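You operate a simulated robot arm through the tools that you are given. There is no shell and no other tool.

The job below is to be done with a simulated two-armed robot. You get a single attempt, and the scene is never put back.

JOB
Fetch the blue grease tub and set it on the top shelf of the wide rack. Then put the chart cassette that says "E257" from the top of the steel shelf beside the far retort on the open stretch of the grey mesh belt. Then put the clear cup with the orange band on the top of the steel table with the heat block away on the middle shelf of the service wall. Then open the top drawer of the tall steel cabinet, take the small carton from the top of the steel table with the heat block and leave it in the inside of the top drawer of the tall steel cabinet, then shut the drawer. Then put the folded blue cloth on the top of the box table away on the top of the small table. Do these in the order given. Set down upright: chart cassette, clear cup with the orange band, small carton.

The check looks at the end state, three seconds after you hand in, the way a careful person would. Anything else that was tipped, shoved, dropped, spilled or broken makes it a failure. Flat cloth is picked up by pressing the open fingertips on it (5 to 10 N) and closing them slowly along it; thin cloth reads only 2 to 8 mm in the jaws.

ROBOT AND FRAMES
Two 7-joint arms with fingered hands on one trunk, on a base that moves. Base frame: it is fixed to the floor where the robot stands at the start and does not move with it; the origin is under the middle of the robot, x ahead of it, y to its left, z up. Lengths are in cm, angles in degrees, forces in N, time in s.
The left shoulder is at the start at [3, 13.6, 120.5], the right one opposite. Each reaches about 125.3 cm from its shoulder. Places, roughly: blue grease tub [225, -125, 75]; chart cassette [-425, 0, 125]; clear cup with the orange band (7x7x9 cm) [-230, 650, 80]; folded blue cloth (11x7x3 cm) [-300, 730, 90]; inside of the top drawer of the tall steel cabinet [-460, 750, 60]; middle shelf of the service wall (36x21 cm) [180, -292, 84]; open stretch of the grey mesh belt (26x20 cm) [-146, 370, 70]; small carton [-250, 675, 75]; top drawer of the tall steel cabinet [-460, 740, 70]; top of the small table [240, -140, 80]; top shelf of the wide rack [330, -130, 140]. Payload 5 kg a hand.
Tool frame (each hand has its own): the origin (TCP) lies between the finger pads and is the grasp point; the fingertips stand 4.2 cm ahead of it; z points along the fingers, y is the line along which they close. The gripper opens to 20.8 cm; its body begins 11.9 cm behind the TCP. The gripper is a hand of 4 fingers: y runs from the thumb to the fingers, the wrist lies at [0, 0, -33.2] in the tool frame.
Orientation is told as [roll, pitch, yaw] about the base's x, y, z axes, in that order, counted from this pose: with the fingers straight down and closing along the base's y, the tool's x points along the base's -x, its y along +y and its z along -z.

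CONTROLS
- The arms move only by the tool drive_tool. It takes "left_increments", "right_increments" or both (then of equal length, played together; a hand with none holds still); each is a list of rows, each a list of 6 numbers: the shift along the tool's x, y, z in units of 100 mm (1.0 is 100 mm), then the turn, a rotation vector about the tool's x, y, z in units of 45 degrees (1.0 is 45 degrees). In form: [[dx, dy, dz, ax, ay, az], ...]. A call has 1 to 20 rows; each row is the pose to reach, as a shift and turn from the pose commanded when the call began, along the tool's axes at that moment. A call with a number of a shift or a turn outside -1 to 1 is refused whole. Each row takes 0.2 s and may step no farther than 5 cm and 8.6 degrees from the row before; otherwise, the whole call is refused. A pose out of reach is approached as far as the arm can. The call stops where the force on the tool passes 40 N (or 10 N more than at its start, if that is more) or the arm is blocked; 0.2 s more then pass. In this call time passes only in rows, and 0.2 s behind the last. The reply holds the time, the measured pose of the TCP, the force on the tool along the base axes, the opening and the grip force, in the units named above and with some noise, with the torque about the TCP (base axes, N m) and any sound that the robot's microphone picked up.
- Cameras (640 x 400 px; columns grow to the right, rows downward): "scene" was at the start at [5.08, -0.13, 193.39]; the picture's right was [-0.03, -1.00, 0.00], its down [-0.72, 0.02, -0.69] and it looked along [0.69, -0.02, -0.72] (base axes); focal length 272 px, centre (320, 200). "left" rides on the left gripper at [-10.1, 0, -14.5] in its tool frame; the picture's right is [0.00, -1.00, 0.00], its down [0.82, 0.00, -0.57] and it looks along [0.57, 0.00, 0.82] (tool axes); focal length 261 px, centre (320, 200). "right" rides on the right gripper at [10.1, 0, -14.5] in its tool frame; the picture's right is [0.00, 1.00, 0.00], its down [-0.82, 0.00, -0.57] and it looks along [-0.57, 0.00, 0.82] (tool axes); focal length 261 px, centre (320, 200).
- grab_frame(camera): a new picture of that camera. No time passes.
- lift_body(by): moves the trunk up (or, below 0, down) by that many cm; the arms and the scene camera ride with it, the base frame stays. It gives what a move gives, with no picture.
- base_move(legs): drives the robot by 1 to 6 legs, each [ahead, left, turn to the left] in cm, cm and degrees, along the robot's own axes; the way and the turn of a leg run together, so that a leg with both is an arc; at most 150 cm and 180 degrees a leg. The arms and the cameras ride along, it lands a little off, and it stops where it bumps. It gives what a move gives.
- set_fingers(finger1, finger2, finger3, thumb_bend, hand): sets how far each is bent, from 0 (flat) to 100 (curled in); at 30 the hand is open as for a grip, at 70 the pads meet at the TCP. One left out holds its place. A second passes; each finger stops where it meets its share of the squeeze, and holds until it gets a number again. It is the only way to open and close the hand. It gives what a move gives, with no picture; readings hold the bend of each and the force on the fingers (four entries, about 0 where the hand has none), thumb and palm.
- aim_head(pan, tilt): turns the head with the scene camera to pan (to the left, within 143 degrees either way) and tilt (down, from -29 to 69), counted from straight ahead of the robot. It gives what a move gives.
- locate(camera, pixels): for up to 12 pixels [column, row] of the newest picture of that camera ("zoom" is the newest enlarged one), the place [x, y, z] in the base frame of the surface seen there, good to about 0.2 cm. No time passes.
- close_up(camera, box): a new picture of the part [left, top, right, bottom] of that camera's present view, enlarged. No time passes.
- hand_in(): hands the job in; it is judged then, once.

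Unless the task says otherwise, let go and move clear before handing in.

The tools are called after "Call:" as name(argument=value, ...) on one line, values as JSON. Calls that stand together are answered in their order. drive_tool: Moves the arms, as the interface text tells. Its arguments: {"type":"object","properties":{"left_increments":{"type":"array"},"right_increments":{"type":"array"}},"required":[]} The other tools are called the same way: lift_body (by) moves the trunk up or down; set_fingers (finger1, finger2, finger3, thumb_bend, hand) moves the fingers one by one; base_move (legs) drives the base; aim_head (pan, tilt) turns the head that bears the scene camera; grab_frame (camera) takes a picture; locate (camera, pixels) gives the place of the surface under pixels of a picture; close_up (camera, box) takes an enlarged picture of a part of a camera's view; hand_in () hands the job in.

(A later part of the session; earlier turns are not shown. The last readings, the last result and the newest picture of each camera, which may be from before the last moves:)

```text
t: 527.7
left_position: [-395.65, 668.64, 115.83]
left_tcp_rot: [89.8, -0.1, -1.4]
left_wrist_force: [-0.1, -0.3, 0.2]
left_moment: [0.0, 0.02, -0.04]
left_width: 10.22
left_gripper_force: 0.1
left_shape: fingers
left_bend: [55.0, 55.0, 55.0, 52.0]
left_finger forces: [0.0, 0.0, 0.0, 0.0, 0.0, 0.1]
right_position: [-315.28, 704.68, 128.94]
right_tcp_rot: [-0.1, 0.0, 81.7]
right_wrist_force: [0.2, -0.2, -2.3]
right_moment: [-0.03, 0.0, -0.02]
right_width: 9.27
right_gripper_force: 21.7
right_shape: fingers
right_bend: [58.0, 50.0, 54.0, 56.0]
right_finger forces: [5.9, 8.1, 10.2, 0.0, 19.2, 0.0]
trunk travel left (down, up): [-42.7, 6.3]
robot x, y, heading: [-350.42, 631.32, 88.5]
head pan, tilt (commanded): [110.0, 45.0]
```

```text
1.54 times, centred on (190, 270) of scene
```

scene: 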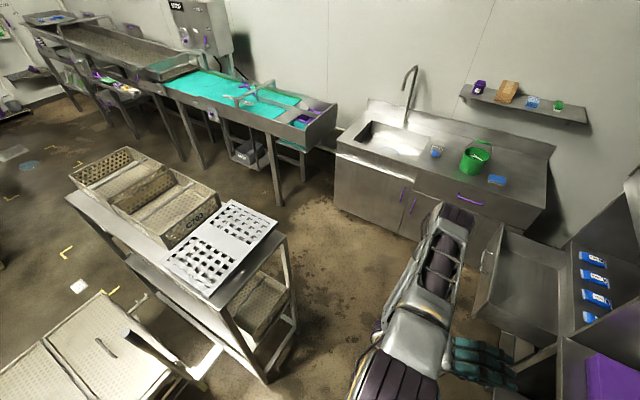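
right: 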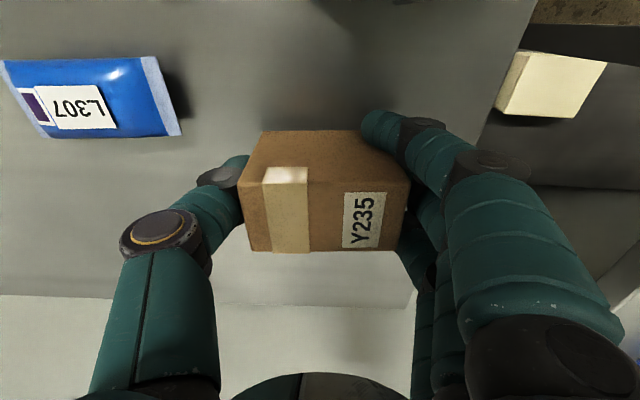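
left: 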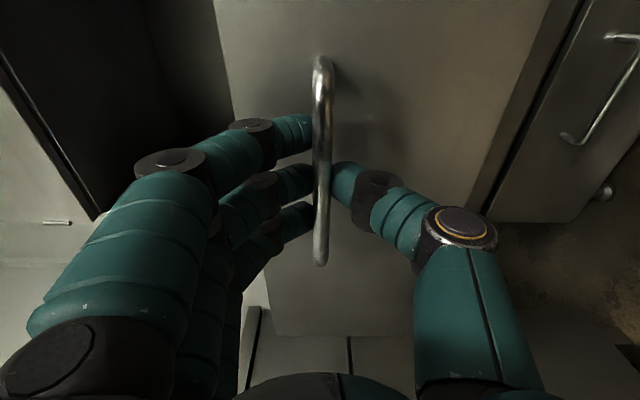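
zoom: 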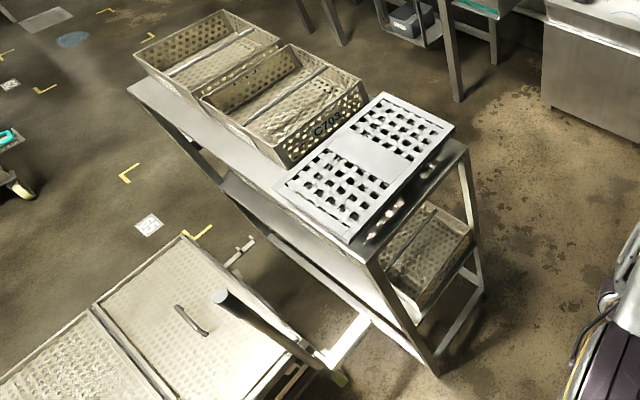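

The rack leg is where it was before (−385,579), so it's fixed/undisturbed. I also verify the low cart behind me hasn't been touched.

Call:
aim_head(pan=143, tilt=45)

Call:
grab_frame(camera="scene")

Call:
locate(camera="scene", pixels=[[100, 300], [150, 250], [200, 300], [100, 200], [50, 250], [150, 350], [50, 330], [30, 200], [10, 300]])

```text
t: 528.6
left_position: [-395.72, 668.68, 115.67]
left_tcp_rot: [89.8, -0.1, -1.4]
left_wrist_force: [0.0, 0.7, -0.6]
left_moment: [0.01, 0.02, 0.04]
left_width: 10.23
left_gripper_force: 0.0
left_shape: fingers
left_bend: [55.0, 55.0, 55.0, 52.0]
left_finger forces: [0.1, 0.0, 0.0, 0.0, 0.0, 0.0]
right_position: [-315.38, 704.75, 128.87]
right_tcp_rot: [-0.1, 0.0, 81.7]
right_wrist_force: [0.1, -0.5, -2.8]
right_moment: [-0.02, 0.03, 0.0]
right_width: 9.27
right_gripper_force: 21.9
right_shape: fingers
right_bend: [58.0, 50.0, 54.0, 56.0]
right_finger forces: [5.9, 8.1, 10.2, 0.1, 19.2, 0.0]
trunk travel left (down, up): [-42.7, 6.3]
robot x, y, heading: [-350.28, 631.01, 88.4]
head pan, tilt (commanded): [143.0, 45.0]
```

```text
taken
```

scene: 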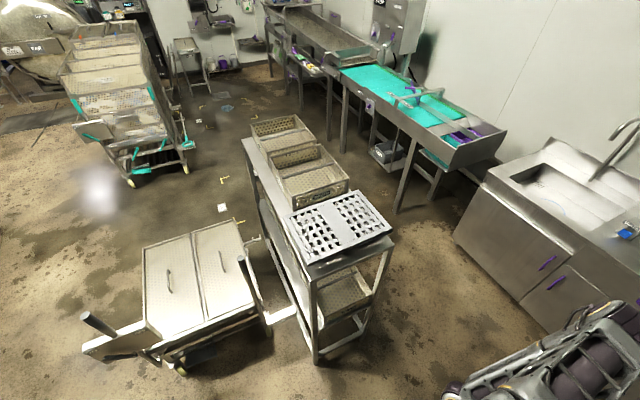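

```text
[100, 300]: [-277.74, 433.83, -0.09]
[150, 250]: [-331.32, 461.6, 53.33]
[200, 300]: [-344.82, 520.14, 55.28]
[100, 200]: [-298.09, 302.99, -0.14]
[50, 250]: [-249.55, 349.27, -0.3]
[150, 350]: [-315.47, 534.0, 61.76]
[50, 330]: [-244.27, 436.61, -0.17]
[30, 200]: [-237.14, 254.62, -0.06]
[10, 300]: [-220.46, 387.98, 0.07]
```

All undisturbed. I pull the right hand back 10 cm and move left along y≈632 to the drawer.

Call:
drive_tool(right_increments=[[0.33, 0, 0, 0, 0, 0], [0.66, 0, 0, 0, 0, 0], [1.0, 0, 0, 0, 0, 0]])

Call:
base_move(legs=[[2, 50, 0], [0, 46, 0], [0, 0, 6]])

Call:
aim_head(pan=5, tilt=50)

Call:
grab_frame(camera="scene")

Call:
grab_frame(camera="right")

```text
t: 529.5
left_position: [-395.78, 668.42, 115.84]
left_tcp_rot: [89.9, -0.1, -1.4]
left_wrist_force: [-0.4, -0.9, -0.5]
left_moment: [0.02, 0.01, -0.02]
left_width: 10.23
left_gripper_force: 0.1
left_shape: fingers
left_bend: [55.0, 55.0, 55.0, 52.0]
left_finger forces: [0.0, 0.0, 0.1, 0.1, 0.0, 0.0]
right_position: [-316.74, 694.62, 128.91]
right_tcp_rot: [-0.1, -0.1, 81.7]
right_wrist_force: [-1.0, -0.8, -1.7]
right_moment: [0.07, -0.02, -0.01]
right_width: 9.23
right_gripper_force: 21.5
right_shape: fingers
right_bend: [58.0, 50.0, 54.0, 56.0]
right_finger forces: [5.7, 8.2, 10.1, 0.0, 18.8, 0.1]
trunk travel left (down, up): [-42.7, 6.3]
robot x, y, heading: [-350.6, 631.27, 88.6]
head pan, tilt (commanded): [143.0, 45.0]
```

```text
t: 535.2
left_position: [-493.32, 668.33, 115.75]
left_tcp_rot: [89.8, -0.1, 4.5]
left_wrist_force: [-0.9, 0.2, 0.2]
left_moment: [0.03, -0.02, -0.05]
left_width: 10.23
left_gripper_force: 0.1
left_shape: fingers
left_bend: [55.0, 55.0, 55.0, 52.0]
left_finger forces: [0.0, 0.0, 0.0, 0.1, 0.0, 0.0]
right_position: [-417.35, 702.35, 128.94]
right_tcp_rot: [-0.1, 0.0, 87.4]
right_wrist_force: [0.0, -0.2, -2.9]
right_moment: [-0.02, -0.07, 0.01]
right_width: 9.26
right_gripper_force: 21.2
right_shape: fingers
right_bend: [58.0, 50.0, 54.0, 56.0]
right_finger forces: [5.7, 8.2, 9.9, 0.0, 18.9, 0.0]
trunk travel left (down, up): [-42.7, 6.3]
robot x, y, heading: [-444.44, 635.92, 94.2]
head pan, tilt (commanded): [143.0, 45.0]
```

```text
t: 537.4
left_position: [-493.19, 668.27, 115.7]
left_tcp_rot: [89.8, -0.2, 4.5]
left_wrist_force: [0.3, 0.3, -0.4]
left_moment: [0.0, 0.0, -0.02]
left_width: 10.22
left_gripper_force: 0.1
left_shape: fingers
left_bend: [55.0, 55.0, 55.0, 52.0]
left_finger forces: [0.0, 0.0, 0.0, 0.0, 0.1, 0.1]
right_position: [-417.35, 702.38, 128.94]
right_tcp_rot: [-0.1, 0.1, 87.5]
right_wrist_force: [-1.5, 0.4, -2.9]
right_moment: [-0.04, -0.02, 0.0]
right_width: 9.26
right_gripper_force: 21.4
right_shape: fingers
right_bend: [58.0, 50.0, 54.0, 56.0]
right_finger forces: [5.7, 8.1, 9.7, 0.0, 18.9, 0.0]
trunk travel left (down, up): [-42.7, 6.3]
robot x, y, heading: [-444.43, 635.71, 94.4]
head pan, tilt (commanded): [5.0, 50.0]
```

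```text
taken
```

scene: 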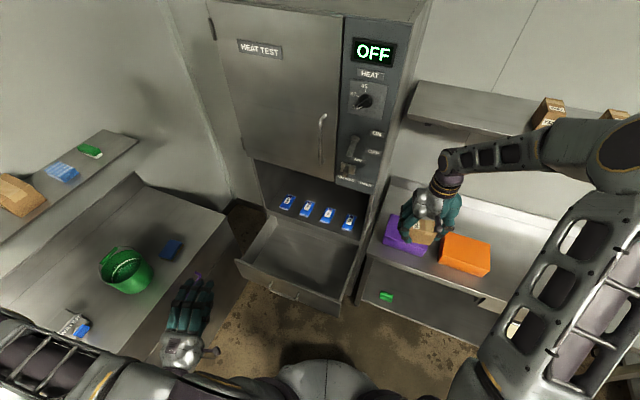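

```text
taken
```

right: 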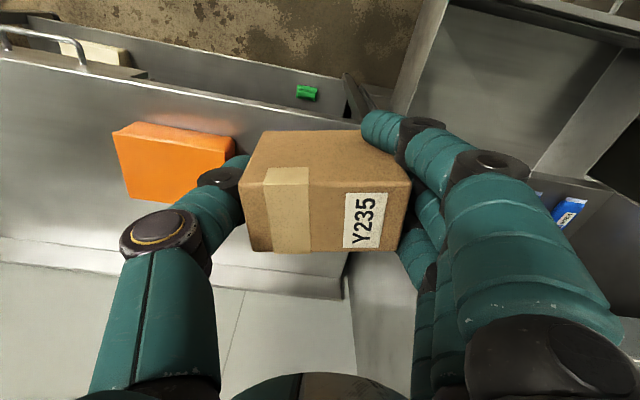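

I'm before the open drawer. I locate the oven handle, shelf edge, drawer panel and interior from here.

Call:
locate(camera="scene", pixels=[[322, 120], [321, 155], [355, 145], [345, 180], [300, 240], [320, 270], [280, 230], [345, 255], [270, 262], [330, 300], [235, 260], [352, 285]])

Call:
close_up(camera="scene", box=[220, 170, 400, 330])

```text
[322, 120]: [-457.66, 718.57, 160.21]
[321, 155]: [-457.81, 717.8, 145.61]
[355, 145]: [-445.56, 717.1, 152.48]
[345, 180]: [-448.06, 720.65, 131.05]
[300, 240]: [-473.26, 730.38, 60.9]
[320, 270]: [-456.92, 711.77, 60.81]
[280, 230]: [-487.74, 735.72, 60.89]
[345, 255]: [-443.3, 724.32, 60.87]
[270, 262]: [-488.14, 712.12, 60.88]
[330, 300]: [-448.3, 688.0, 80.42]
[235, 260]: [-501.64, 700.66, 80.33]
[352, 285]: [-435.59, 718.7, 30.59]
```

```text
2.50 times, centred on (310, 250) of scene
```

zoom: 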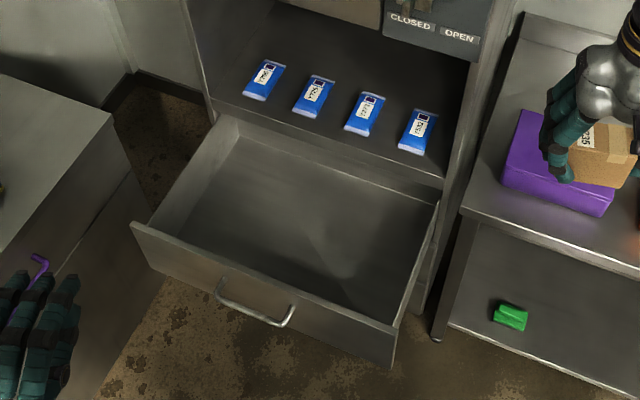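

Panel top is z≈81 at y≈691 (x=−460); oven handle/controls protrude to y≈717 above z≈131. I pull the right hand back, turn 20° left, then lower to go in beneath the oven level.

Call:
drive_tool(right_increments=[[0.33, 0, 0, 0, 0, 0], [0.66, 0, 0, 0, 0, 0], [1.0, 0, 0, 0, 0, 0]])

Call:
base_move(legs=[[0, 0, 20]])

Call:
lift_body(by=-33)

Call:
aim_head(pan=-10, tilt=55)

Call:
grab_frame(camera="scene")

Call:
grab_frame(camera="right")

```text
t: 538.2
left_position: [-493.27, 668.04, 115.75]
left_tcp_rot: [89.9, -0.1, 4.4]
left_wrist_force: [0.1, 0.0, 1.5]
left_moment: [-0.05, -0.02, -0.03]
left_width: 10.23
left_gripper_force: 0.1
left_shape: fingers
left_bend: [55.0, 55.0, 55.0, 52.0]
left_finger forces: [0.0, 0.1, 0.0, 0.1, 0.0, 0.2]
right_position: [-417.84, 692.1, 129.02]
right_tcp_rot: [-0.1, 0.0, 87.4]
right_wrist_force: [0.0, -0.8, -2.4]
right_moment: [0.11, -0.01, -0.04]
right_width: 9.26
right_gripper_force: 21.4
right_shape: fingers
right_bend: [59.0, 50.0, 54.0, 56.0]
right_finger forces: [5.7, 8.2, 9.8, 0.0, 18.6, 0.1]
trunk travel left (down, up): [-42.7, 6.3]
robot x, y, heading: [-444.57, 635.98, 94.3]
head pan, tilt (commanded): [5.0, 50.0]
```

```text
t: 539.7
left_position: [-501.56, 649.58, 115.81]
left_tcp_rot: [89.8, -0.1, 24.4]
left_wrist_force: [-0.1, 0.2, -0.5]
left_moment: [0.02, -0.02, -0.01]
left_width: 10.23
left_gripper_force: 0.0
left_shape: fingers
left_bend: [55.0, 55.0, 55.0, 52.0]
left_finger forces: [0.1, 0.0, 0.0, 0.1, 0.1, 0.0]
right_position: [-438.72, 698.03, 129.02]
right_tcp_rot: [-0.1, 0.0, 107.5]
right_wrist_force: [-0.3, -0.2, -2.6]
right_moment: [0.0, -0.05, -0.02]
right_width: 9.25
right_gripper_force: 20.4
right_shape: fingers
right_bend: [59.0, 50.0, 54.0, 56.0]
right_finger forces: [5.3, 8.1, 9.8, 0.0, 18.6, 0.0]
trunk travel left (down, up): [-42.7, 6.3]
robot x, y, heading: [-444.26, 635.98, 114.2]
head pan, tilt (commanded): [5.0, 50.0]
```

```text
t: 542.9
left_position: [-501.5, 649.62, 82.8]
left_tcp_rot: [89.8, -0.1, 24.3]
left_wrist_force: [-0.1, -0.3, 0.5]
left_moment: [-0.01, -0.02, 0.02]
left_width: 10.22
left_gripper_force: 0.1
left_shape: fingers
left_bend: [55.0, 55.0, 55.0, 52.0]
left_finger forces: [0.0, 0.1, 0.0, 0.0, 0.1, 0.0]
right_position: [-438.83, 697.94, 96.0]
right_tcp_rot: [-0.1, -0.1, 107.6]
right_wrist_force: [0.3, 0.5, -2.8]
right_moment: [0.01, -0.02, -0.03]
right_width: 9.26
right_gripper_force: 20.7
right_shape: fingers
right_bend: [59.0, 50.0, 54.0, 56.0]
right_finger forces: [5.4, 8.2, 9.7, 0.0, 18.4, 0.1]
trunk travel left (down, up): [-9.7, 39.3]
robot x, y, heading: [-444.42, 635.53, 114.6]
head pan, tilt (commanded): [5.0, 50.0]
```

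```text
t: 543.7
left_position: [-501.38, 649.65, 82.74]
left_tcp_rot: [89.8, -0.1, 24.3]
left_wrist_force: [-0.6, 0.3, 0.9]
left_moment: [0.03, 0.0, 0.02]
left_width: 10.23
left_gripper_force: 0.0
left_shape: fingers
left_bend: [55.0, 55.0, 55.0, 52.0]
left_finger forces: [0.0, 0.1, 0.0, 0.1, 0.0, 0.1]
right_position: [-438.84, 698.04, 95.93]
right_tcp_rot: [-0.2, 0.0, 107.5]
right_wrist_force: [-0.1, -0.2, -3.1]
right_moment: [0.0, -0.04, 0.02]
right_width: 9.25
right_gripper_force: 20.7
right_shape: fingers
right_bend: [59.0, 50.0, 54.0, 56.0]
right_finger forces: [5.4, 8.2, 9.7, 0.1, 18.5, 0.1]
trunk travel left (down, up): [-9.7, 39.3]
robot x, y, heading: [-444.94, 635.49, 114.3]
head pan, tilt (commanded): [-10.0, 55.0]
```

```text
taken
```

scene: 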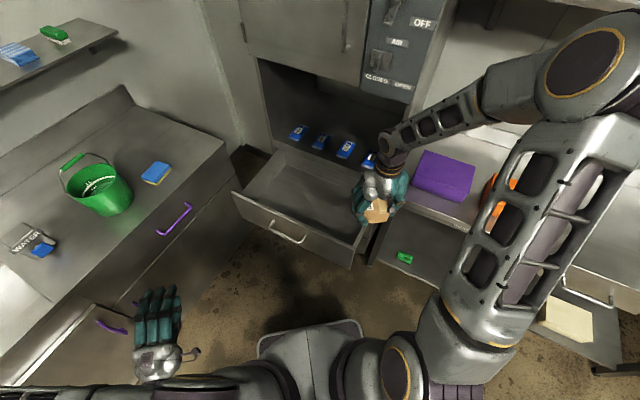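

```text
taken
```

right: 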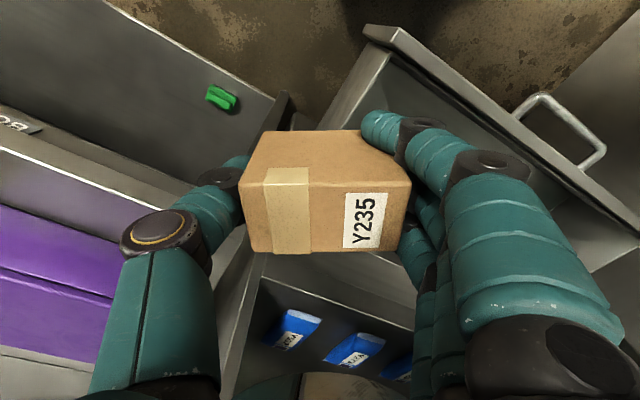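

Right hand at (−439,698,96), carton bottom ≈89, above the panel. I move it left/forward to above the drawer interior in two steps.

Call:
drive_tool(right_increments=[[-0.32, 0.29, 0, 0, 0, 0], [-0.64, 0.58, 0, 0, 0, 0], [-0.96, 0.88, 0, 0, 0, 0]])

Call:
grab_frame(camera="scene")

Call:
drive_tool(right_increments=[[-0.32, 0.29, 0, 0, 0, 0], [-0.64, 0.58, 0, 0, 0, 0], [-0.93, 0.87, 0, 0, 0, 0]])

Call:
grab_frame(camera="scene")

Call:
grab_frame(camera="right")

```text
t: 544.5
left_position: [-501.63, 649.75, 82.65]
left_tcp_rot: [89.8, -0.1, 24.4]
left_wrist_force: [-0.4, 0.2, -0.2]
left_moment: [0.07, 0.0, -0.02]
left_width: 10.24
left_gripper_force: 0.1
left_shape: fingers
left_bend: [55.0, 55.0, 55.0, 52.0]
left_finger forces: [0.0, 0.0, 0.1, 0.0, 0.0, 0.0]
right_position: [-450.14, 704.62, 95.64]
right_tcp_rot: [-0.2, 0.1, 107.5]
right_wrist_force: [-0.9, -0.8, -2.9]
right_moment: [-0.08, -0.04, -0.04]
right_width: 9.25
right_gripper_force: 20.6
right_shape: fingers
right_bend: [59.0, 50.0, 54.0, 56.0]
right_finger forces: [5.4, 8.1, 9.7, 0.1, 18.4, 0.1]
trunk travel left (down, up): [-9.7, 39.3]
robot x, y, heading: [-444.52, 635.96, 114.2]
head pan, tilt (commanded): [-10.0, 55.0]
```

```text
taken
```

scene: 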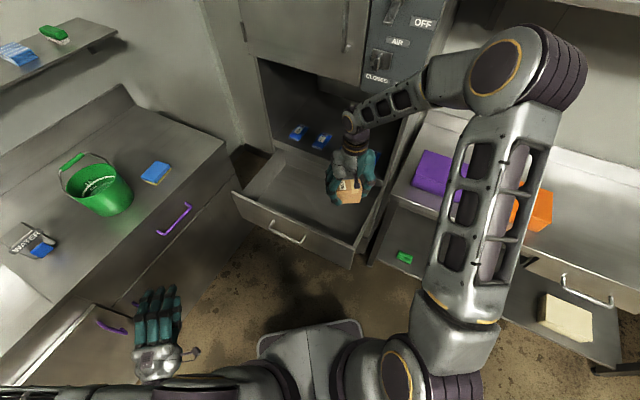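

```text
t: 545.3
left_position: [-501.56, 649.77, 82.72]
left_tcp_rot: [89.8, -0.1, 24.5]
left_wrist_force: [-0.9, 0.0, -0.3]
left_moment: [0.02, 0.03, -0.09]
left_width: 10.21
left_gripper_force: 0.0
left_shape: fingers
left_bend: [55.0, 55.0, 55.0, 52.0]
left_finger forces: [0.0, 0.0, 0.1, 0.0, 0.1, 0.1]
right_position: [-461.01, 710.8, 95.69]
right_tcp_rot: [-0.2, 0.1, 107.5]
right_wrist_force: [0.2, 0.6, -4.2]
right_moment: [-0.08, -0.03, 0.0]
right_width: 9.22
right_gripper_force: 20.9
right_shape: fingers
right_bend: [59.0, 50.0, 54.0, 56.0]
right_finger forces: [5.2, 8.0, 9.9, 0.0, 18.3, 0.1]
trunk travel left (down, up): [-9.7, 39.3]
robot x, y, heading: [-444.54, 635.45, 114.4]
head pan, tilt (commanded): [-10.0, 55.0]
```

```text
taken
```

scene: 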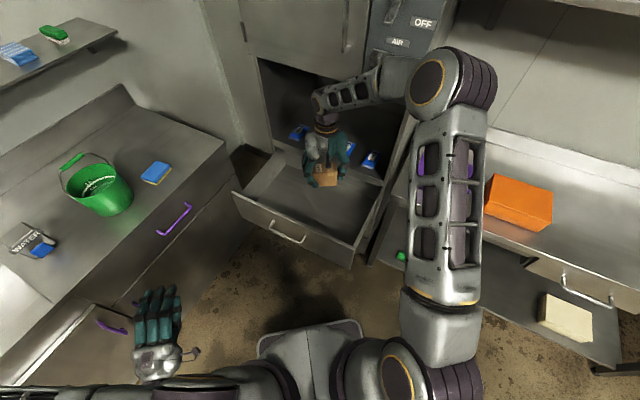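

```text
taken
```

right: 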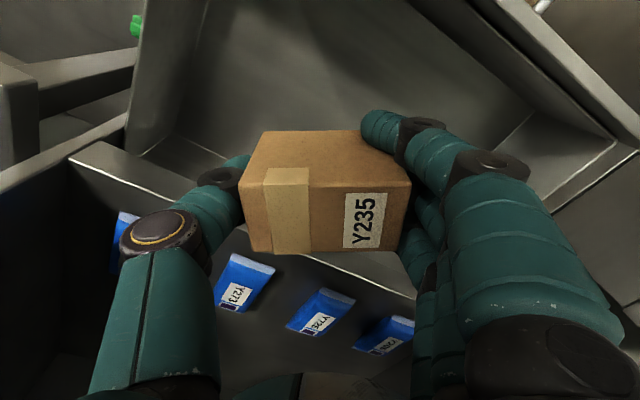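

Positioned over the drawer interior with several cm to panel and shelf. I lower by trunk 9.5 cm, then by arm in two steps.

Call:
lift_body(by=-9.5)

Call:
drive_tool(right_increments=[[0, 0, 0.33, 0, 0, 0], [0, 0, 0.66, 0, 0, 0], [0, 0, 0.98, 0, 0, 0]])

Call:
grab_frame(camera="right")

Call:
close_up(camera="scene", box=[220, 80, 420, 260])

```text
t: 546.6
left_position: [-501.41, 649.67, 73.34]
left_tcp_rot: [89.9, -0.1, 24.4]
left_wrist_force: [-0.3, 0.1, 0.0]
left_moment: [-0.03, -0.03, -0.02]
left_width: 10.23
left_gripper_force: 0.0
left_shape: fingers
left_bend: [55.0, 55.0, 55.0, 52.0]
left_finger forces: [0.0, 0.0, 0.1, 0.0, 0.0, 0.0]
right_position: [-460.93, 710.82, 86.37]
right_tcp_rot: [-0.1, 0.0, 107.5]
right_wrist_force: [1.4, -0.1, -2.1]
right_moment: [0.0, 0.06, 0.01]
right_width: 9.23
right_gripper_force: 20.2
right_shape: fingers
right_bend: [59.0, 50.0, 54.0, 56.0]
right_finger forces: [5.3, 8.0, 9.8, 0.1, 18.3, 0.1]
trunk travel left (down, up): [-0.2, 48.8]
robot x, y, heading: [-444.53, 635.7, 114.3]
head pan, tilt (commanded): [-10.0, 55.0]
```

```text
t: 547.4
left_position: [-501.49, 649.67, 73.31]
left_tcp_rot: [89.8, -0.2, 24.4]
left_wrist_force: [-0.3, 0.2, 0.8]
left_moment: [-0.03, -0.04, 0.04]
left_width: 10.22
left_gripper_force: 0.0
left_shape: fingers
left_bend: [55.0, 55.0, 55.0, 52.0]
left_finger forces: [0.0, 0.0, 0.0, 0.1, 0.1, 0.0]
right_position: [-460.91, 710.71, 76.45]
right_tcp_rot: [-0.2, 0.0, 107.5]
right_wrist_force: [0.0, 1.2, -1.9]
right_moment: [-0.11, 0.0, 0.01]
right_width: 9.23
right_gripper_force: 20.5
right_shape: fingers
right_bend: [59.0, 50.0, 54.0, 56.0]
right_finger forces: [5.4, 8.1, 10.0, 0.0, 18.2, 0.1]
trunk travel left (down, up): [-0.2, 48.8]
robot x, y, heading: [-444.24, 635.51, 114.5]
head pan, tilt (commanded): [-10.0, 55.0]
```

```text
taken
```

right: 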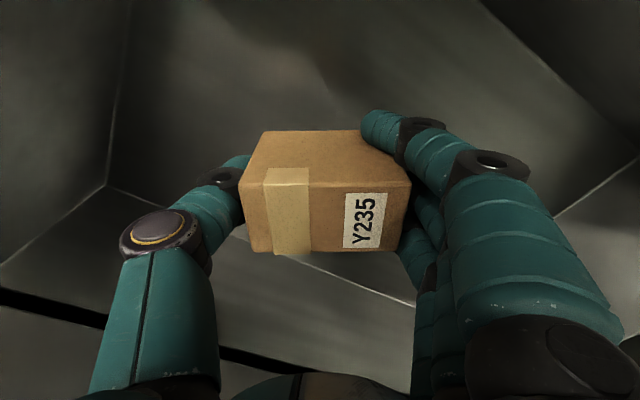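

```text
2.22 times, centred on (320, 170) of scene
```

zoom: 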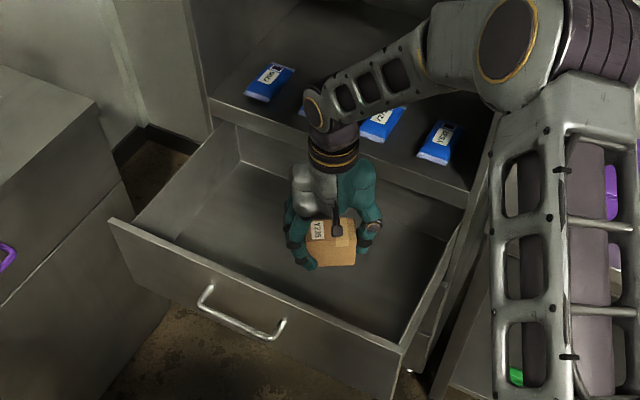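

Inside the drawer nicely. Lower 8 cm, then creep to contact.

Call:
drive_tool(right_increments=[[0, 0, 0.3, 0, 0, 0], [0, 0, 0.6, 0, 0, 0], [0, 0, 0.8, 0, 0, 0]])

Call:
drive_tool(right_increments=[[0, 0, 0.03, 0, 0, 0], [0, 0, 0.06, 0, 0, 0], [0, 0, 0.08, 0, 0, 0]])

```text
t: 548.2
left_position: [-501.43, 649.64, 73.28]
left_tcp_rot: [89.9, -0.1, 24.4]
left_wrist_force: [-0.4, 1.1, -0.6]
left_moment: [0.01, 0.02, 0.05]
left_width: 10.21
left_gripper_force: 0.2
left_shape: fingers
left_bend: [55.0, 55.0, 55.0, 52.0]
left_finger forces: [0.0, 0.0, 0.0, 0.1, 0.1, 0.0]
right_position: [-460.93, 710.84, 68.45]
right_tcp_rot: [-0.1, -0.2, 107.6]
right_wrist_force: [-0.4, -0.4, -2.3]
right_moment: [-0.1, -0.03, 0.0]
right_width: 9.19
right_gripper_force: 20.6
right_shape: fingers
right_bend: [59.0, 50.0, 54.0, 56.0]
right_finger forces: [5.3, 8.0, 9.8, 0.0, 18.1, 0.0]
trunk travel left (down, up): [-0.2, 48.8]
robot x, y, heading: [-444.79, 635.55, 114.3]
head pan, tilt (commanded): [-10.0, 55.0]
```

```text
t: 549.0
left_position: [-501.45, 649.65, 73.29]
left_tcp_rot: [89.8, -0.2, 24.3]
left_wrist_force: [0.5, -0.1, -0.4]
left_moment: [-0.01, 0.02, 0.0]
left_width: 10.23
left_gripper_force: 0.0
left_shape: fingers
left_bend: [55.0, 55.0, 55.0, 52.0]
left_finger forces: [0.0, 0.0, 0.0, 0.0, 0.0, 0.1]
right_position: [-460.94, 710.68, 67.61]
right_tcp_rot: [-0.1, 0.0, 107.6]
right_wrist_force: [0.5, -0.5, -2.3]
right_moment: [0.02, 0.0, 0.04]
right_width: 9.2
right_gripper_force: 21.1
right_shape: fingers
right_bend: [59.0, 50.0, 54.0, 56.0]
right_finger forces: [5.3, 8.1, 9.9, 0.1, 18.1, 0.0]
trunk travel left (down, up): [-0.2, 48.8]
robot x, y, heading: [-444.5, 635.91, 114.1]
head pan, tilt (commanded): [-10.0, 55.0]
```

Almost at the floor; fine steps to contact.

Call:
drive_tool(right_increments=[[0, 0, 0.01, 0, 0, 0], [0, 0, 0.02, 0, 0, 0], [0, 0, 0.03, 0, 0, 0]])

```text
t: 549.8
left_position: [-501.47, 649.64, 73.39]
left_tcp_rot: [89.8, -0.1, 24.4]
left_wrist_force: [-1.2, 0.0, -0.4]
left_moment: [-0.01, -0.01, 0.03]
left_width: 10.21
left_gripper_force: 0.0
left_shape: fingers
left_bend: [55.0, 55.0, 55.0, 52.0]
left_finger forces: [0.0, 0.0, 0.0, 0.0, 0.0, 0.0]
right_position: [-460.91, 710.84, 67.51]
right_tcp_rot: [-0.1, -0.1, 107.5]
right_wrist_force: [0.1, -2.3, 8.7]
right_moment: [-0.04, 0.25, 0.12]
right_width: 9.21
right_gripper_force: 21.3
right_shape: fingers
right_bend: [59.0, 50.0, 55.0, 57.0]
right_finger forces: [6.4, 8.6, 9.4, 0.1, 18.9, 0.1]
trunk travel left (down, up): [-0.2, 48.8]
robot x, y, heading: [-444.46, 635.64, 114.5]
head pan, tilt (commanded): [-10.0, 55.0]
```

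Contact. I ease up slightly and open the hand.

Call:
drive_tool(right_increments=[[0, 0, -0.02, 0, 0, 0]])

Call:
set_fingers(hand="right", finger1=53, finger2=47, finger3=50, thumb_bend=51)

Call:
grab_frame(camera="right")

```text
t: 550.2
left_position: [-501.48, 649.66, 73.36]
left_tcp_rot: [89.8, -0.1, 24.4]
left_wrist_force: [-0.4, 0.5, 0.3]
left_moment: [-0.05, 0.01, 0.01]
left_width: 10.24
left_gripper_force: 0.1
left_shape: fingers
left_bend: [55.0, 55.0, 55.0, 52.0]
left_finger forces: [0.0, 0.1, 0.0, 0.0, 0.0, 0.1]
right_position: [-460.82, 710.84, 67.61]
right_tcp_rot: [0.0, 0.0, 107.5]
right_wrist_force: [-0.8, -0.1, -0.7]
right_moment: [0.06, 0.2, -0.01]
right_width: 9.2
right_gripper_force: 22.2
right_shape: fingers
right_bend: [59.0, 50.0, 55.0, 57.0]
right_finger forces: [5.7, 8.6, 10.3, 0.1, 18.4, 0.0]
trunk travel left (down, up): [-0.2, 48.8]
robot x, y, heading: [-444.34, 635.48, 114.0]
head pan, tilt (commanded): [-10.0, 55.0]
```

```text
t: 551.2
left_position: [-501.48, 649.64, 73.3]
left_tcp_rot: [89.9, 0.0, 24.4]
left_wrist_force: [-0.6, 0.9, -0.4]
left_moment: [-0.01, -0.02, 0.01]
left_width: 10.23
left_gripper_force: 0.0
left_shape: fingers
left_bend: [55.0, 55.0, 55.0, 52.0]
left_finger forces: [0.0, 0.0, 0.0, 0.0, 0.0, 0.0]
right_position: [-460.88, 710.76, 67.55]
right_tcp_rot: [0.0, 0.0, 107.5]
right_wrist_force: [2.1, 1.1, 0.9]
right_moment: [0.16, -0.04, -0.06]
right_width: 10.66
right_gripper_force: 9.6
right_shape: fingers
right_bend: [54.0, 46.0, 51.0, 51.0]
right_finger forces: [9.0, 1.1, 8.6, 0.0, 0.0, 0.0]
trunk travel left (down, up): [-0.2, 48.8]
robot x, y, heading: [-444.79, 635.71, 114.5]
head pan, tilt (commanded): [-10.0, 55.0]
```

```text
taken
```

right: 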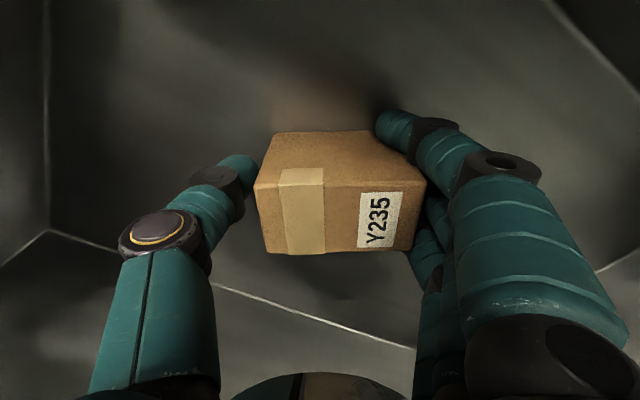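

The outer fingers still press the carton's corners; I open further.

Call:
set_fingers(hand="right", finger1=45, finger2=42, finger3=43, thumb_bend=48)

Call:
grab_frame(camera="right")

```text
t: 552.2
left_position: [-501.37, 649.6, 73.31]
left_tcp_rot: [89.7, -0.2, 24.4]
left_wrist_force: [-0.5, 0.0, 0.2]
left_moment: [0.0, 0.01, 0.0]
left_width: 10.23
left_gripper_force: 0.1
left_shape: fingers
left_bend: [55.0, 55.0, 55.0, 52.0]
left_finger forces: [0.1, 0.0, 0.0, 0.0, 0.0, 0.0]
right_position: [-460.79, 710.76, 67.51]
right_tcp_rot: [-0.1, 0.0, 107.6]
right_wrist_force: [0.3, 0.0, 1.9]
right_moment: [0.23, -0.19, -0.03]
right_width: 13.28
right_gripper_force: 13.6
right_shape: fingers
right_bend: [47.0, 41.0, 45.0, 48.0]
right_finger forces: [11.4, 1.4, 14.1, 0.1, 0.0, 0.0]
trunk travel left (down, up): [-0.2, 48.8]
robot x, y, heading: [-444.63, 635.49, 114.5]
head pan, tilt (commanded): [-10.0, 55.0]
```

```text
taken
```

right: 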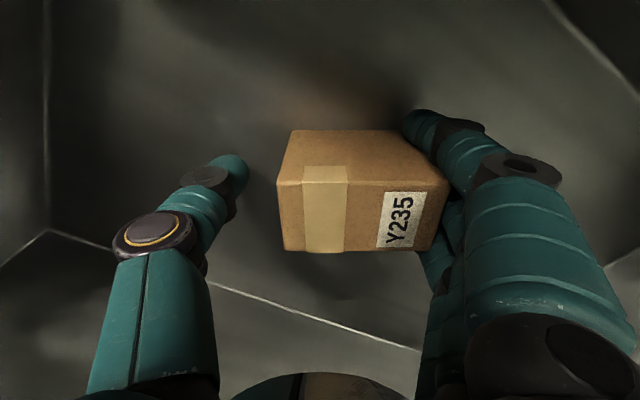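

The outer fingers are wedged on the carton's front and back faces, dragging it. I open finger 1 alone while finger 2 acts as a stop, then finger 3.

Call:
set_fingers(hand="right", finger1=25)

Call:
grab_frame(camera="right")

```text
t: 553.2
left_position: [-501.43, 649.62, 73.26]
left_tcp_rot: [89.8, -0.1, 24.4]
left_wrist_force: [0.1, 0.1, 0.7]
left_moment: [0.04, 0.02, -0.02]
left_width: 10.25
left_gripper_force: 0.0
left_shape: fingers
left_bend: [55.0, 55.0, 55.0, 52.0]
left_finger forces: [0.1, 0.0, 0.0, 0.1, 0.0, 0.0]
right_position: [-460.82, 710.73, 67.54]
right_tcp_rot: [-0.1, 0.0, 107.5]
right_wrist_force: [-1.6, -0.6, 0.3]
right_moment: [0.03, 0.02, 0.0]
right_width: 18.5
right_gripper_force: 0.0
right_shape: fingers
right_bend: [25.0, 42.0, 43.0, 48.0]
right_finger forces: [0.0, 0.6, 0.4, 0.1, 0.0, 0.0]
trunk travel left (down, up): [-0.2, 48.8]
robot x, y, heading: [-444.59, 635.7, 114.1]
head pan, tilt (commanded): [-10.0, 55.0]
```

```text
taken
```

right: 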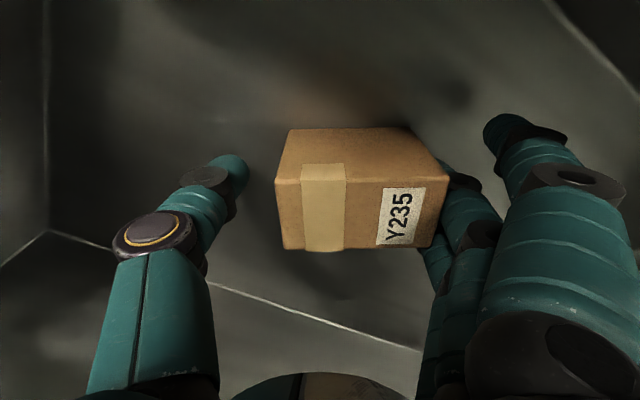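

That freed it (forces ≈0). Now open finger 3, then finger 2.

Call:
set_fingers(hand="right", finger3=28)

Call:
set_fingers(hand="right", finger2=32, thumb_bend=42)

Call:
grab_frame(camera="right")

Call:
close_up(camera="scene", box=[220, 80, 420, 260])

```text
t: 554.2
left_position: [-501.48, 649.69, 73.32]
left_tcp_rot: [89.7, -0.1, 24.4]
left_wrist_force: [0.8, -0.3, 0.1]
left_moment: [0.01, 0.0, 0.02]
left_width: 10.24
left_gripper_force: 0.1
left_shape: fingers
left_bend: [55.0, 55.0, 55.0, 52.0]
left_finger forces: [0.0, 0.0, 0.1, 0.0, 0.0, 0.1]
right_position: [-460.89, 710.83, 67.65]
right_tcp_rot: [-0.1, 0.0, 107.5]
right_wrist_force: [-0.9, -1.0, 0.2]
right_moment: [0.0, 0.0, 0.0]
right_width: 18.52
right_gripper_force: 0.4
right_shape: fingers
right_bend: [25.0, 42.0, 28.0, 48.0]
right_finger forces: [0.1, 0.7, 0.0, 0.0, 0.1, 0.0]
trunk travel left (down, up): [-0.2, 48.8]
robot x, y, heading: [-444.49, 635.57, 114.2]
head pan, tilt (commanded): [-10.0, 55.0]
```

```text
t: 555.2
left_position: [-501.44, 649.65, 73.25]
left_tcp_rot: [89.8, -0.1, 24.4]
left_wrist_force: [-0.5, 0.1, -0.1]
left_moment: [0.03, 0.0, -0.02]
left_width: 10.23
left_gripper_force: 0.0
left_shape: fingers
left_bend: [55.0, 55.0, 55.0, 52.0]
left_finger forces: [0.0, 0.0, 0.0, 0.0, 0.1, 0.0]
right_position: [-460.79, 710.77, 67.56]
right_tcp_rot: [-0.1, -0.1, 107.5]
right_wrist_force: [-0.3, 0.3, -0.3]
right_moment: [0.0, -0.01, -0.01]
right_width: 20.08
right_gripper_force: 0.0
right_shape: fingers
right_bend: [25.0, 32.0, 28.0, 42.0]
right_finger forces: [0.0, 0.0, 0.1, 0.1, 0.0, 0.0]
trunk travel left (down, up): [-0.2, 48.8]
robot x, y, heading: [-444.66, 635.71, 114.2]
head pan, tilt (commanded): [-10.0, 55.0]
```

```text
taken
```

right: 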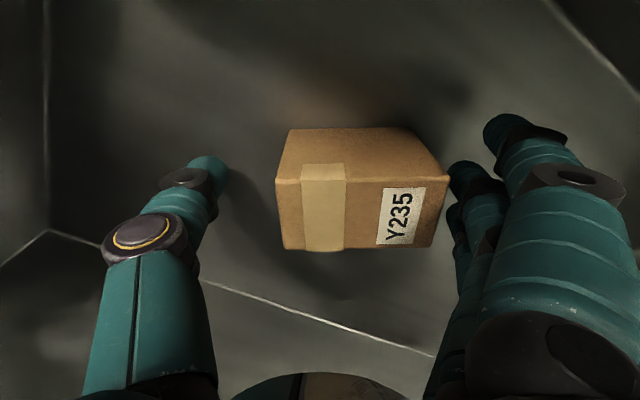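

```text
2.22 times, centred on (320, 170) of scene
```

zoom: 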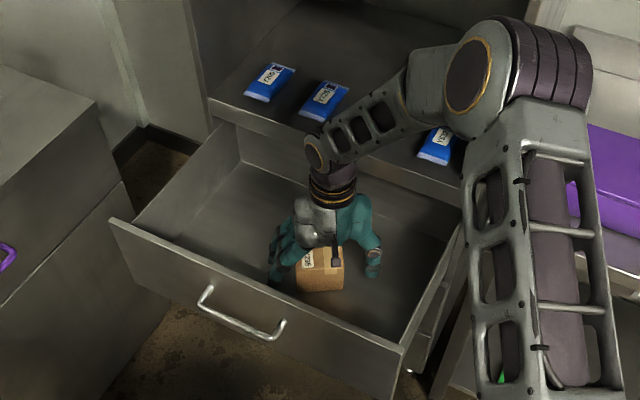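

Carton stands free inside the drawer. I raise the hand straight up by arm, then clear of the drawer.

Call:
drive_tool(right_increments=[[0, 0, -0.33, 0, 0, 0], [0, 0, -0.66, 0, 0, 0], [0, 0, -1.0, 0, 0, 0]])

Call:
drive_tool(right_increments=[[0, 0, -0.33, 0, 0, 0], [0, 0, -0.66, 0, 0, 0], [0, 0, -1.0, 0, 0, 0]])

Call:
lift_body(by=8)

Call:
drive_tool(right_increments=[[0.32, -0.29, 0, 0, 0, 0], [0.64, -0.58, 0, 0, 0, 0], [0.96, -0.88, 0, 0, 0, 0]])

Call:
drive_tool(right_increments=[[0.33, -0.2, 0, 0, 0, 0], [0.66, -0.4, 0, 0, 0, 0], [0.99, -0.6, 0, 0, 0, 0]])

Call:
grab_frame(camera="scene")

```text
t: 556.0
left_position: [-501.39, 649.58, 73.31]
left_tcp_rot: [89.8, -0.1, 24.5]
left_wrist_force: [0.8, 0.1, -0.3]
left_moment: [0.02, -0.01, -0.01]
left_width: 10.22
left_gripper_force: 0.0
left_shape: fingers
left_bend: [55.0, 55.0, 55.0, 52.0]
left_finger forces: [0.0, 0.0, 0.1, 0.0, 0.0, 0.0]
right_position: [-461.01, 710.58, 77.63]
right_tcp_rot: [-0.2, 0.1, 107.6]
right_wrist_force: [-1.2, -0.7, -0.6]
right_moment: [0.1, -0.05, 0.04]
right_width: 20.11
right_gripper_force: 0.0
right_shape: fingers
right_bend: [25.0, 32.0, 28.0, 42.0]
right_finger forces: [0.0, 0.1, 0.0, 0.1, 0.0, 0.0]
trunk travel left (down, up): [-0.2, 48.8]
robot x, y, heading: [-444.61, 635.77, 114.1]
head pan, tilt (commanded): [-10.0, 55.0]
```

```text
t: 556.8
left_position: [-501.47, 649.59, 73.3]
left_tcp_rot: [89.8, -0.2, 24.5]
left_wrist_force: [-0.5, -0.1, 0.2]
left_moment: [0.02, 0.01, 0.02]
left_width: 10.22
left_gripper_force: 0.2
left_shape: fingers
left_bend: [55.0, 55.0, 55.0, 52.0]
left_finger forces: [0.1, 0.0, 0.0, 0.1, 0.0, 0.1]
right_position: [-460.97, 710.75, 87.67]
right_tcp_rot: [-0.1, -0.1, 107.6]
right_wrist_force: [0.1, 0.0, -1.0]
right_moment: [0.01, -0.01, -0.02]
right_width: 20.12
right_gripper_force: 0.1
right_shape: fingers
right_bend: [25.0, 32.0, 28.0, 42.0]
right_finger forces: [0.0, 0.0, 0.0, 0.0, 0.0, 0.0]
trunk travel left (down, up): [-0.2, 48.8]
robot x, y, heading: [-444.67, 635.87, 114.3]
head pan, tilt (commanded): [-10.0, 55.0]
```

```text
t: 558.0
left_position: [-501.54, 649.57, 81.31]
left_tcp_rot: [89.7, -0.1, 24.4]
left_wrist_force: [-1.0, -1.3, -1.2]
left_moment: [0.05, 0.02, 0.01]
left_width: 10.23
left_gripper_force: 0.2
left_shape: fingers
left_bend: [55.0, 55.0, 55.0, 52.0]
left_finger forces: [0.0, 0.0, 0.0, 0.1, 0.0, 0.0]
right_position: [-460.92, 710.91, 95.66]
right_tcp_rot: [-0.1, -0.1, 107.6]
right_wrist_force: [-1.3, 0.5, 0.5]
right_moment: [-0.01, 0.0, 0.0]
right_width: 20.09
right_gripper_force: 0.1
right_shape: fingers
right_bend: [25.0, 32.0, 28.0, 42.0]
right_finger forces: [0.0, 0.0, 0.0, 0.0, 0.0, 0.0]
trunk travel left (down, up): [-8.2, 40.8]
robot x, y, heading: [-444.58, 635.8, 114.3]
head pan, tilt (commanded): [-10.0, 55.0]
```

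```text
t: 558.8
left_position: [-501.31, 649.54, 81.39]
left_tcp_rot: [89.8, 0.1, 24.5]
left_wrist_force: [1.6, -0.7, 0.9]
left_moment: [-0.02, -0.03, 0.08]
left_width: 10.24
left_gripper_force: 0.0
left_shape: fingers
left_bend: [55.0, 55.0, 55.0, 52.0]
left_finger forces: [0.0, 0.1, 0.1, 0.0, 0.0, 0.0]
right_position: [-449.87, 704.3, 95.79]
right_tcp_rot: [0.0, 0.0, 107.6]
right_wrist_force: [0.3, -0.8, 1.0]
right_moment: [0.06, 0.08, -0.02]
right_width: 20.13
right_gripper_force: 0.0
right_shape: fingers
right_bend: [25.0, 32.0, 28.0, 42.0]
right_finger forces: [0.0, 0.0, 0.0, 0.1, 0.1, 0.1]
trunk travel left (down, up): [-8.2, 40.8]
robot x, y, heading: [-444.62, 635.51, 114.2]
head pan, tilt (commanded): [-10.0, 55.0]
```

```text
t: 559.6
left_position: [-501.49, 649.58, 81.46]
left_tcp_rot: [89.9, 0.0, 24.5]
left_wrist_force: [-0.3, 0.2, -0.4]
left_moment: [-0.01, 0.0, 0.04]
left_width: 10.22
left_gripper_force: 0.0
left_shape: fingers
left_bend: [55.0, 55.0, 55.0, 52.0]
left_finger forces: [0.0, 0.0, 0.0, 0.1, 0.0, 0.1]
right_position: [-440.96, 696.69, 95.63]
right_tcp_rot: [-0.1, -0.1, 107.7]
right_wrist_force: [0.6, -0.8, 1.3]
right_moment: [0.03, 0.07, 0.0]
right_width: 20.15
right_gripper_force: 0.0
right_shape: fingers
right_bend: [25.0, 32.0, 28.0, 42.0]
right_finger forces: [0.1, 0.0, 0.0, 0.1, 0.0, 0.1]
trunk travel left (down, up): [-8.2, 40.8]
robot x, y, heading: [-444.84, 635.51, 114.5]
head pan, tilt (commanded): [-10.0, 55.0]
```

```text
taken
```

scene: 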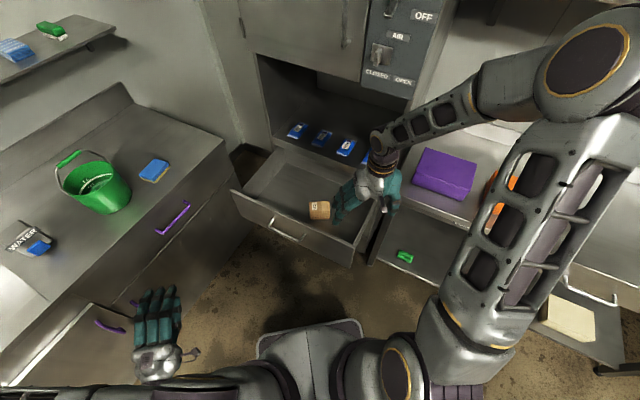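

The carton stands in the drawer. To shut it I'll push the panel with the left hand's fingertips as aligned before. I raise the trunk, turn back to heading 78° and shift right ~6 cm.

Call:
lift_body(by=36)

Call:
base_move(legs=[[0, 0, -36.4], [-1, -6.5, 0]])

Call:
aim_head(pan=25, tilt=55)

Call:
grab_frame(camera="scene")

Call:
grab_frame(camera="left")

```text
t: 563.1
left_position: [-501.52, 649.65, 117.28]
left_tcp_rot: [89.7, -0.1, 24.5]
left_wrist_force: [0.3, 0.1, 0.2]
left_moment: [-0.02, 0.04, -0.03]
left_width: 10.22
left_gripper_force: 0.0
left_shape: fingers
left_bend: [55.0, 55.0, 55.0, 52.0]
left_finger forces: [0.0, 0.0, 0.0, 0.1, 0.0, 0.0]
right_position: [-441.07, 696.77, 131.71]
right_tcp_rot: [-0.1, -0.1, 107.6]
right_wrist_force: [-0.1, -0.7, 0.0]
right_moment: [0.02, 0.02, -0.01]
right_width: 20.13
right_gripper_force: 0.0
right_shape: fingers
right_bend: [25.0, 32.0, 28.0, 42.0]
right_finger forces: [0.0, 0.0, 0.0, 0.1, 0.1, 0.1]
trunk travel left (down, up): [-44.2, 4.8]
robot x, y, heading: [-444.68, 635.71, 114.1]
head pan, tilt (commanded): [-10.0, 55.0]
```

```text
t: 565.8
left_position: [-476.05, 678.23, 117.39]
left_tcp_rot: [89.9, 0.0, -11.8]
left_wrist_force: [1.0, -0.9, 0.8]
left_moment: [-0.1, 0.01, 0.06]
left_width: 10.23
left_gripper_force: 0.1
left_shape: fingers
left_bend: [55.0, 55.0, 55.0, 52.0]
left_finger forces: [0.0, 0.0, 0.0, 0.0, 0.0, 0.0]
right_position: [-399.28, 680.54, 131.59]
right_tcp_rot: [0.1, 0.0, 71.3]
right_wrist_force: [1.1, -0.5, -1.1]
right_moment: [0.08, 0.14, 0.0]
right_width: 20.12
right_gripper_force: 0.0
right_shape: fingers
right_bend: [25.0, 32.0, 28.0, 42.0]
right_finger forces: [0.0, 0.0, 0.0, 0.1, 0.1, 0.0]
trunk travel left (down, up): [-44.2, 4.8]
robot x, y, heading: [-438.33, 633.49, 78.1]
head pan, tilt (commanded): [-10.0, 55.0]
```

```text
t: 566.8
left_position: [-476.32, 678.29, 117.2]
left_tcp_rot: [89.8, 0.0, -11.7]
left_wrist_force: [-0.4, 0.7, -0.5]
left_moment: [0.02, -0.01, -0.03]
left_width: 10.23
left_gripper_force: 0.1
left_shape: fingers
left_bend: [55.0, 55.0, 55.0, 52.0]
left_finger forces: [0.0, 0.0, 0.0, 0.1, 0.1, 0.1]
right_position: [-399.69, 680.71, 131.69]
right_tcp_rot: [-0.1, -0.1, 71.3]
right_wrist_force: [-0.5, 0.1, -0.3]
right_moment: [0.0, -0.06, 0.0]
right_width: 20.12
right_gripper_force: 0.1
right_shape: fingers
right_bend: [25.0, 32.0, 28.0, 42.0]
right_finger forces: [0.0, 0.1, 0.1, 0.1, 0.1, 0.1]
trunk travel left (down, up): [-44.2, 4.8]
robot x, y, heading: [-438.29, 633.21, 78.1]
head pan, tilt (commanded): [25.0, 55.0]
```

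```text
taken
```

scene: 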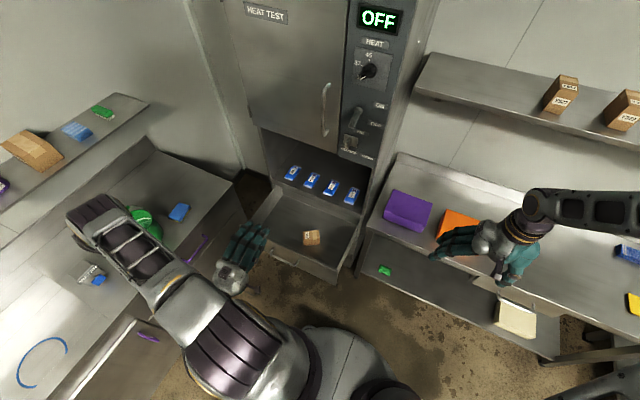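

```text
taken
```

left: 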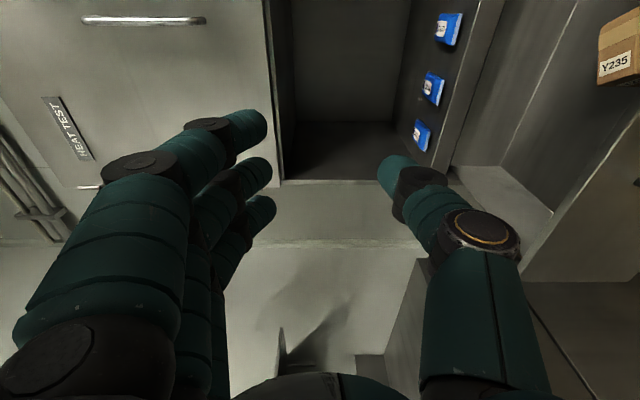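

Landed exactly as before. I lower the trunk so the left hand is at handle height.

Call:
lift_body(by=-38)

Call:
lift_body(by=-5.4)

Call:
grab_frame(camera="left")

Call:
locate(camera="left", pixels=[[320, 60], [320, 100], [320, 150], [300, 100], [350, 100], [330, 120]])

```text
t: 570.5
left_position: [-476.14, 678.2, 79.26]
left_tcp_rot: [89.8, -0.1, -11.8]
left_wrist_force: [-0.6, -0.4, 0.1]
left_moment: [-0.02, 0.0, 0.0]
left_width: 10.24
left_gripper_force: 0.0
left_shape: fingers
left_bend: [55.0, 55.0, 55.0, 52.0]
left_finger forces: [0.1, 0.0, 0.1, 0.0, 0.1, 0.0]
right_position: [-399.52, 680.67, 93.65]
right_tcp_rot: [-0.1, 0.1, 71.3]
right_wrist_force: [0.1, -0.8, -0.2]
right_moment: [-0.02, 0.01, -0.01]
right_width: 20.1
right_gripper_force: 0.1
right_shape: fingers
right_bend: [25.0, 32.0, 28.0, 42.0]
right_finger forces: [0.0, 0.1, 0.0, 0.0, 0.1, 0.0]
trunk travel left (down, up): [-6.2, 42.8]
robot x, y, heading: [-438.3, 633.36, 78.0]
head pan, tilt (commanded): [25.0, 55.0]
```

```text
t: 571.4
left_position: [-476.22, 678.21, 74.05]
left_tcp_rot: [89.9, -0.2, -11.8]
left_wrist_force: [0.6, -0.7, 0.6]
left_moment: [0.0, 0.02, -0.01]
left_width: 10.25
left_gripper_force: 0.0
left_shape: fingers
left_bend: [55.0, 55.0, 55.0, 52.0]
left_finger forces: [0.1, 0.1, 0.1, 0.1, 0.0, 0.1]
right_position: [-399.51, 680.52, 88.22]
right_tcp_rot: [-0.1, 0.1, 71.4]
right_wrist_force: [0.7, -0.5, -0.1]
right_moment: [0.02, 0.05, 0.0]
right_width: 20.12
right_gripper_force: 0.1
right_shape: fingers
right_bend: [25.0, 32.0, 28.0, 42.0]
right_finger forces: [0.0, 0.1, 0.0, 0.0, 0.0, 0.0]
trunk travel left (down, up): [-0.8, 48.2]
robot x, y, heading: [-438.32, 633.31, 78.1]
head pan, tilt (commanded): [25.0, 55.0]
```

```text
taken
```

left: 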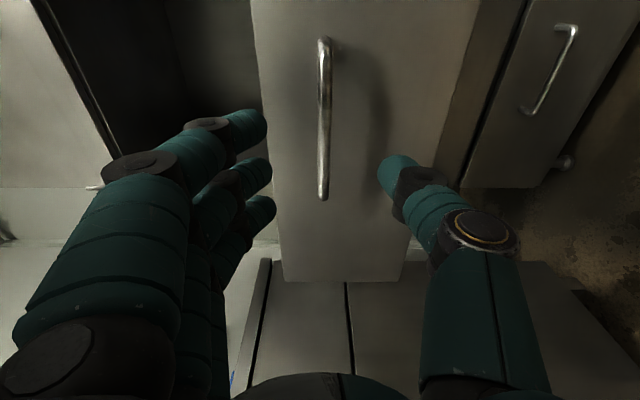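

```text
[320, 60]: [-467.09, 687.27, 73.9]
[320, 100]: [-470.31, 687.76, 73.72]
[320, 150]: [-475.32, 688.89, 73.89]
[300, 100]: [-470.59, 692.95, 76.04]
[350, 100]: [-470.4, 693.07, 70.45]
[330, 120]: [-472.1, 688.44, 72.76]
```

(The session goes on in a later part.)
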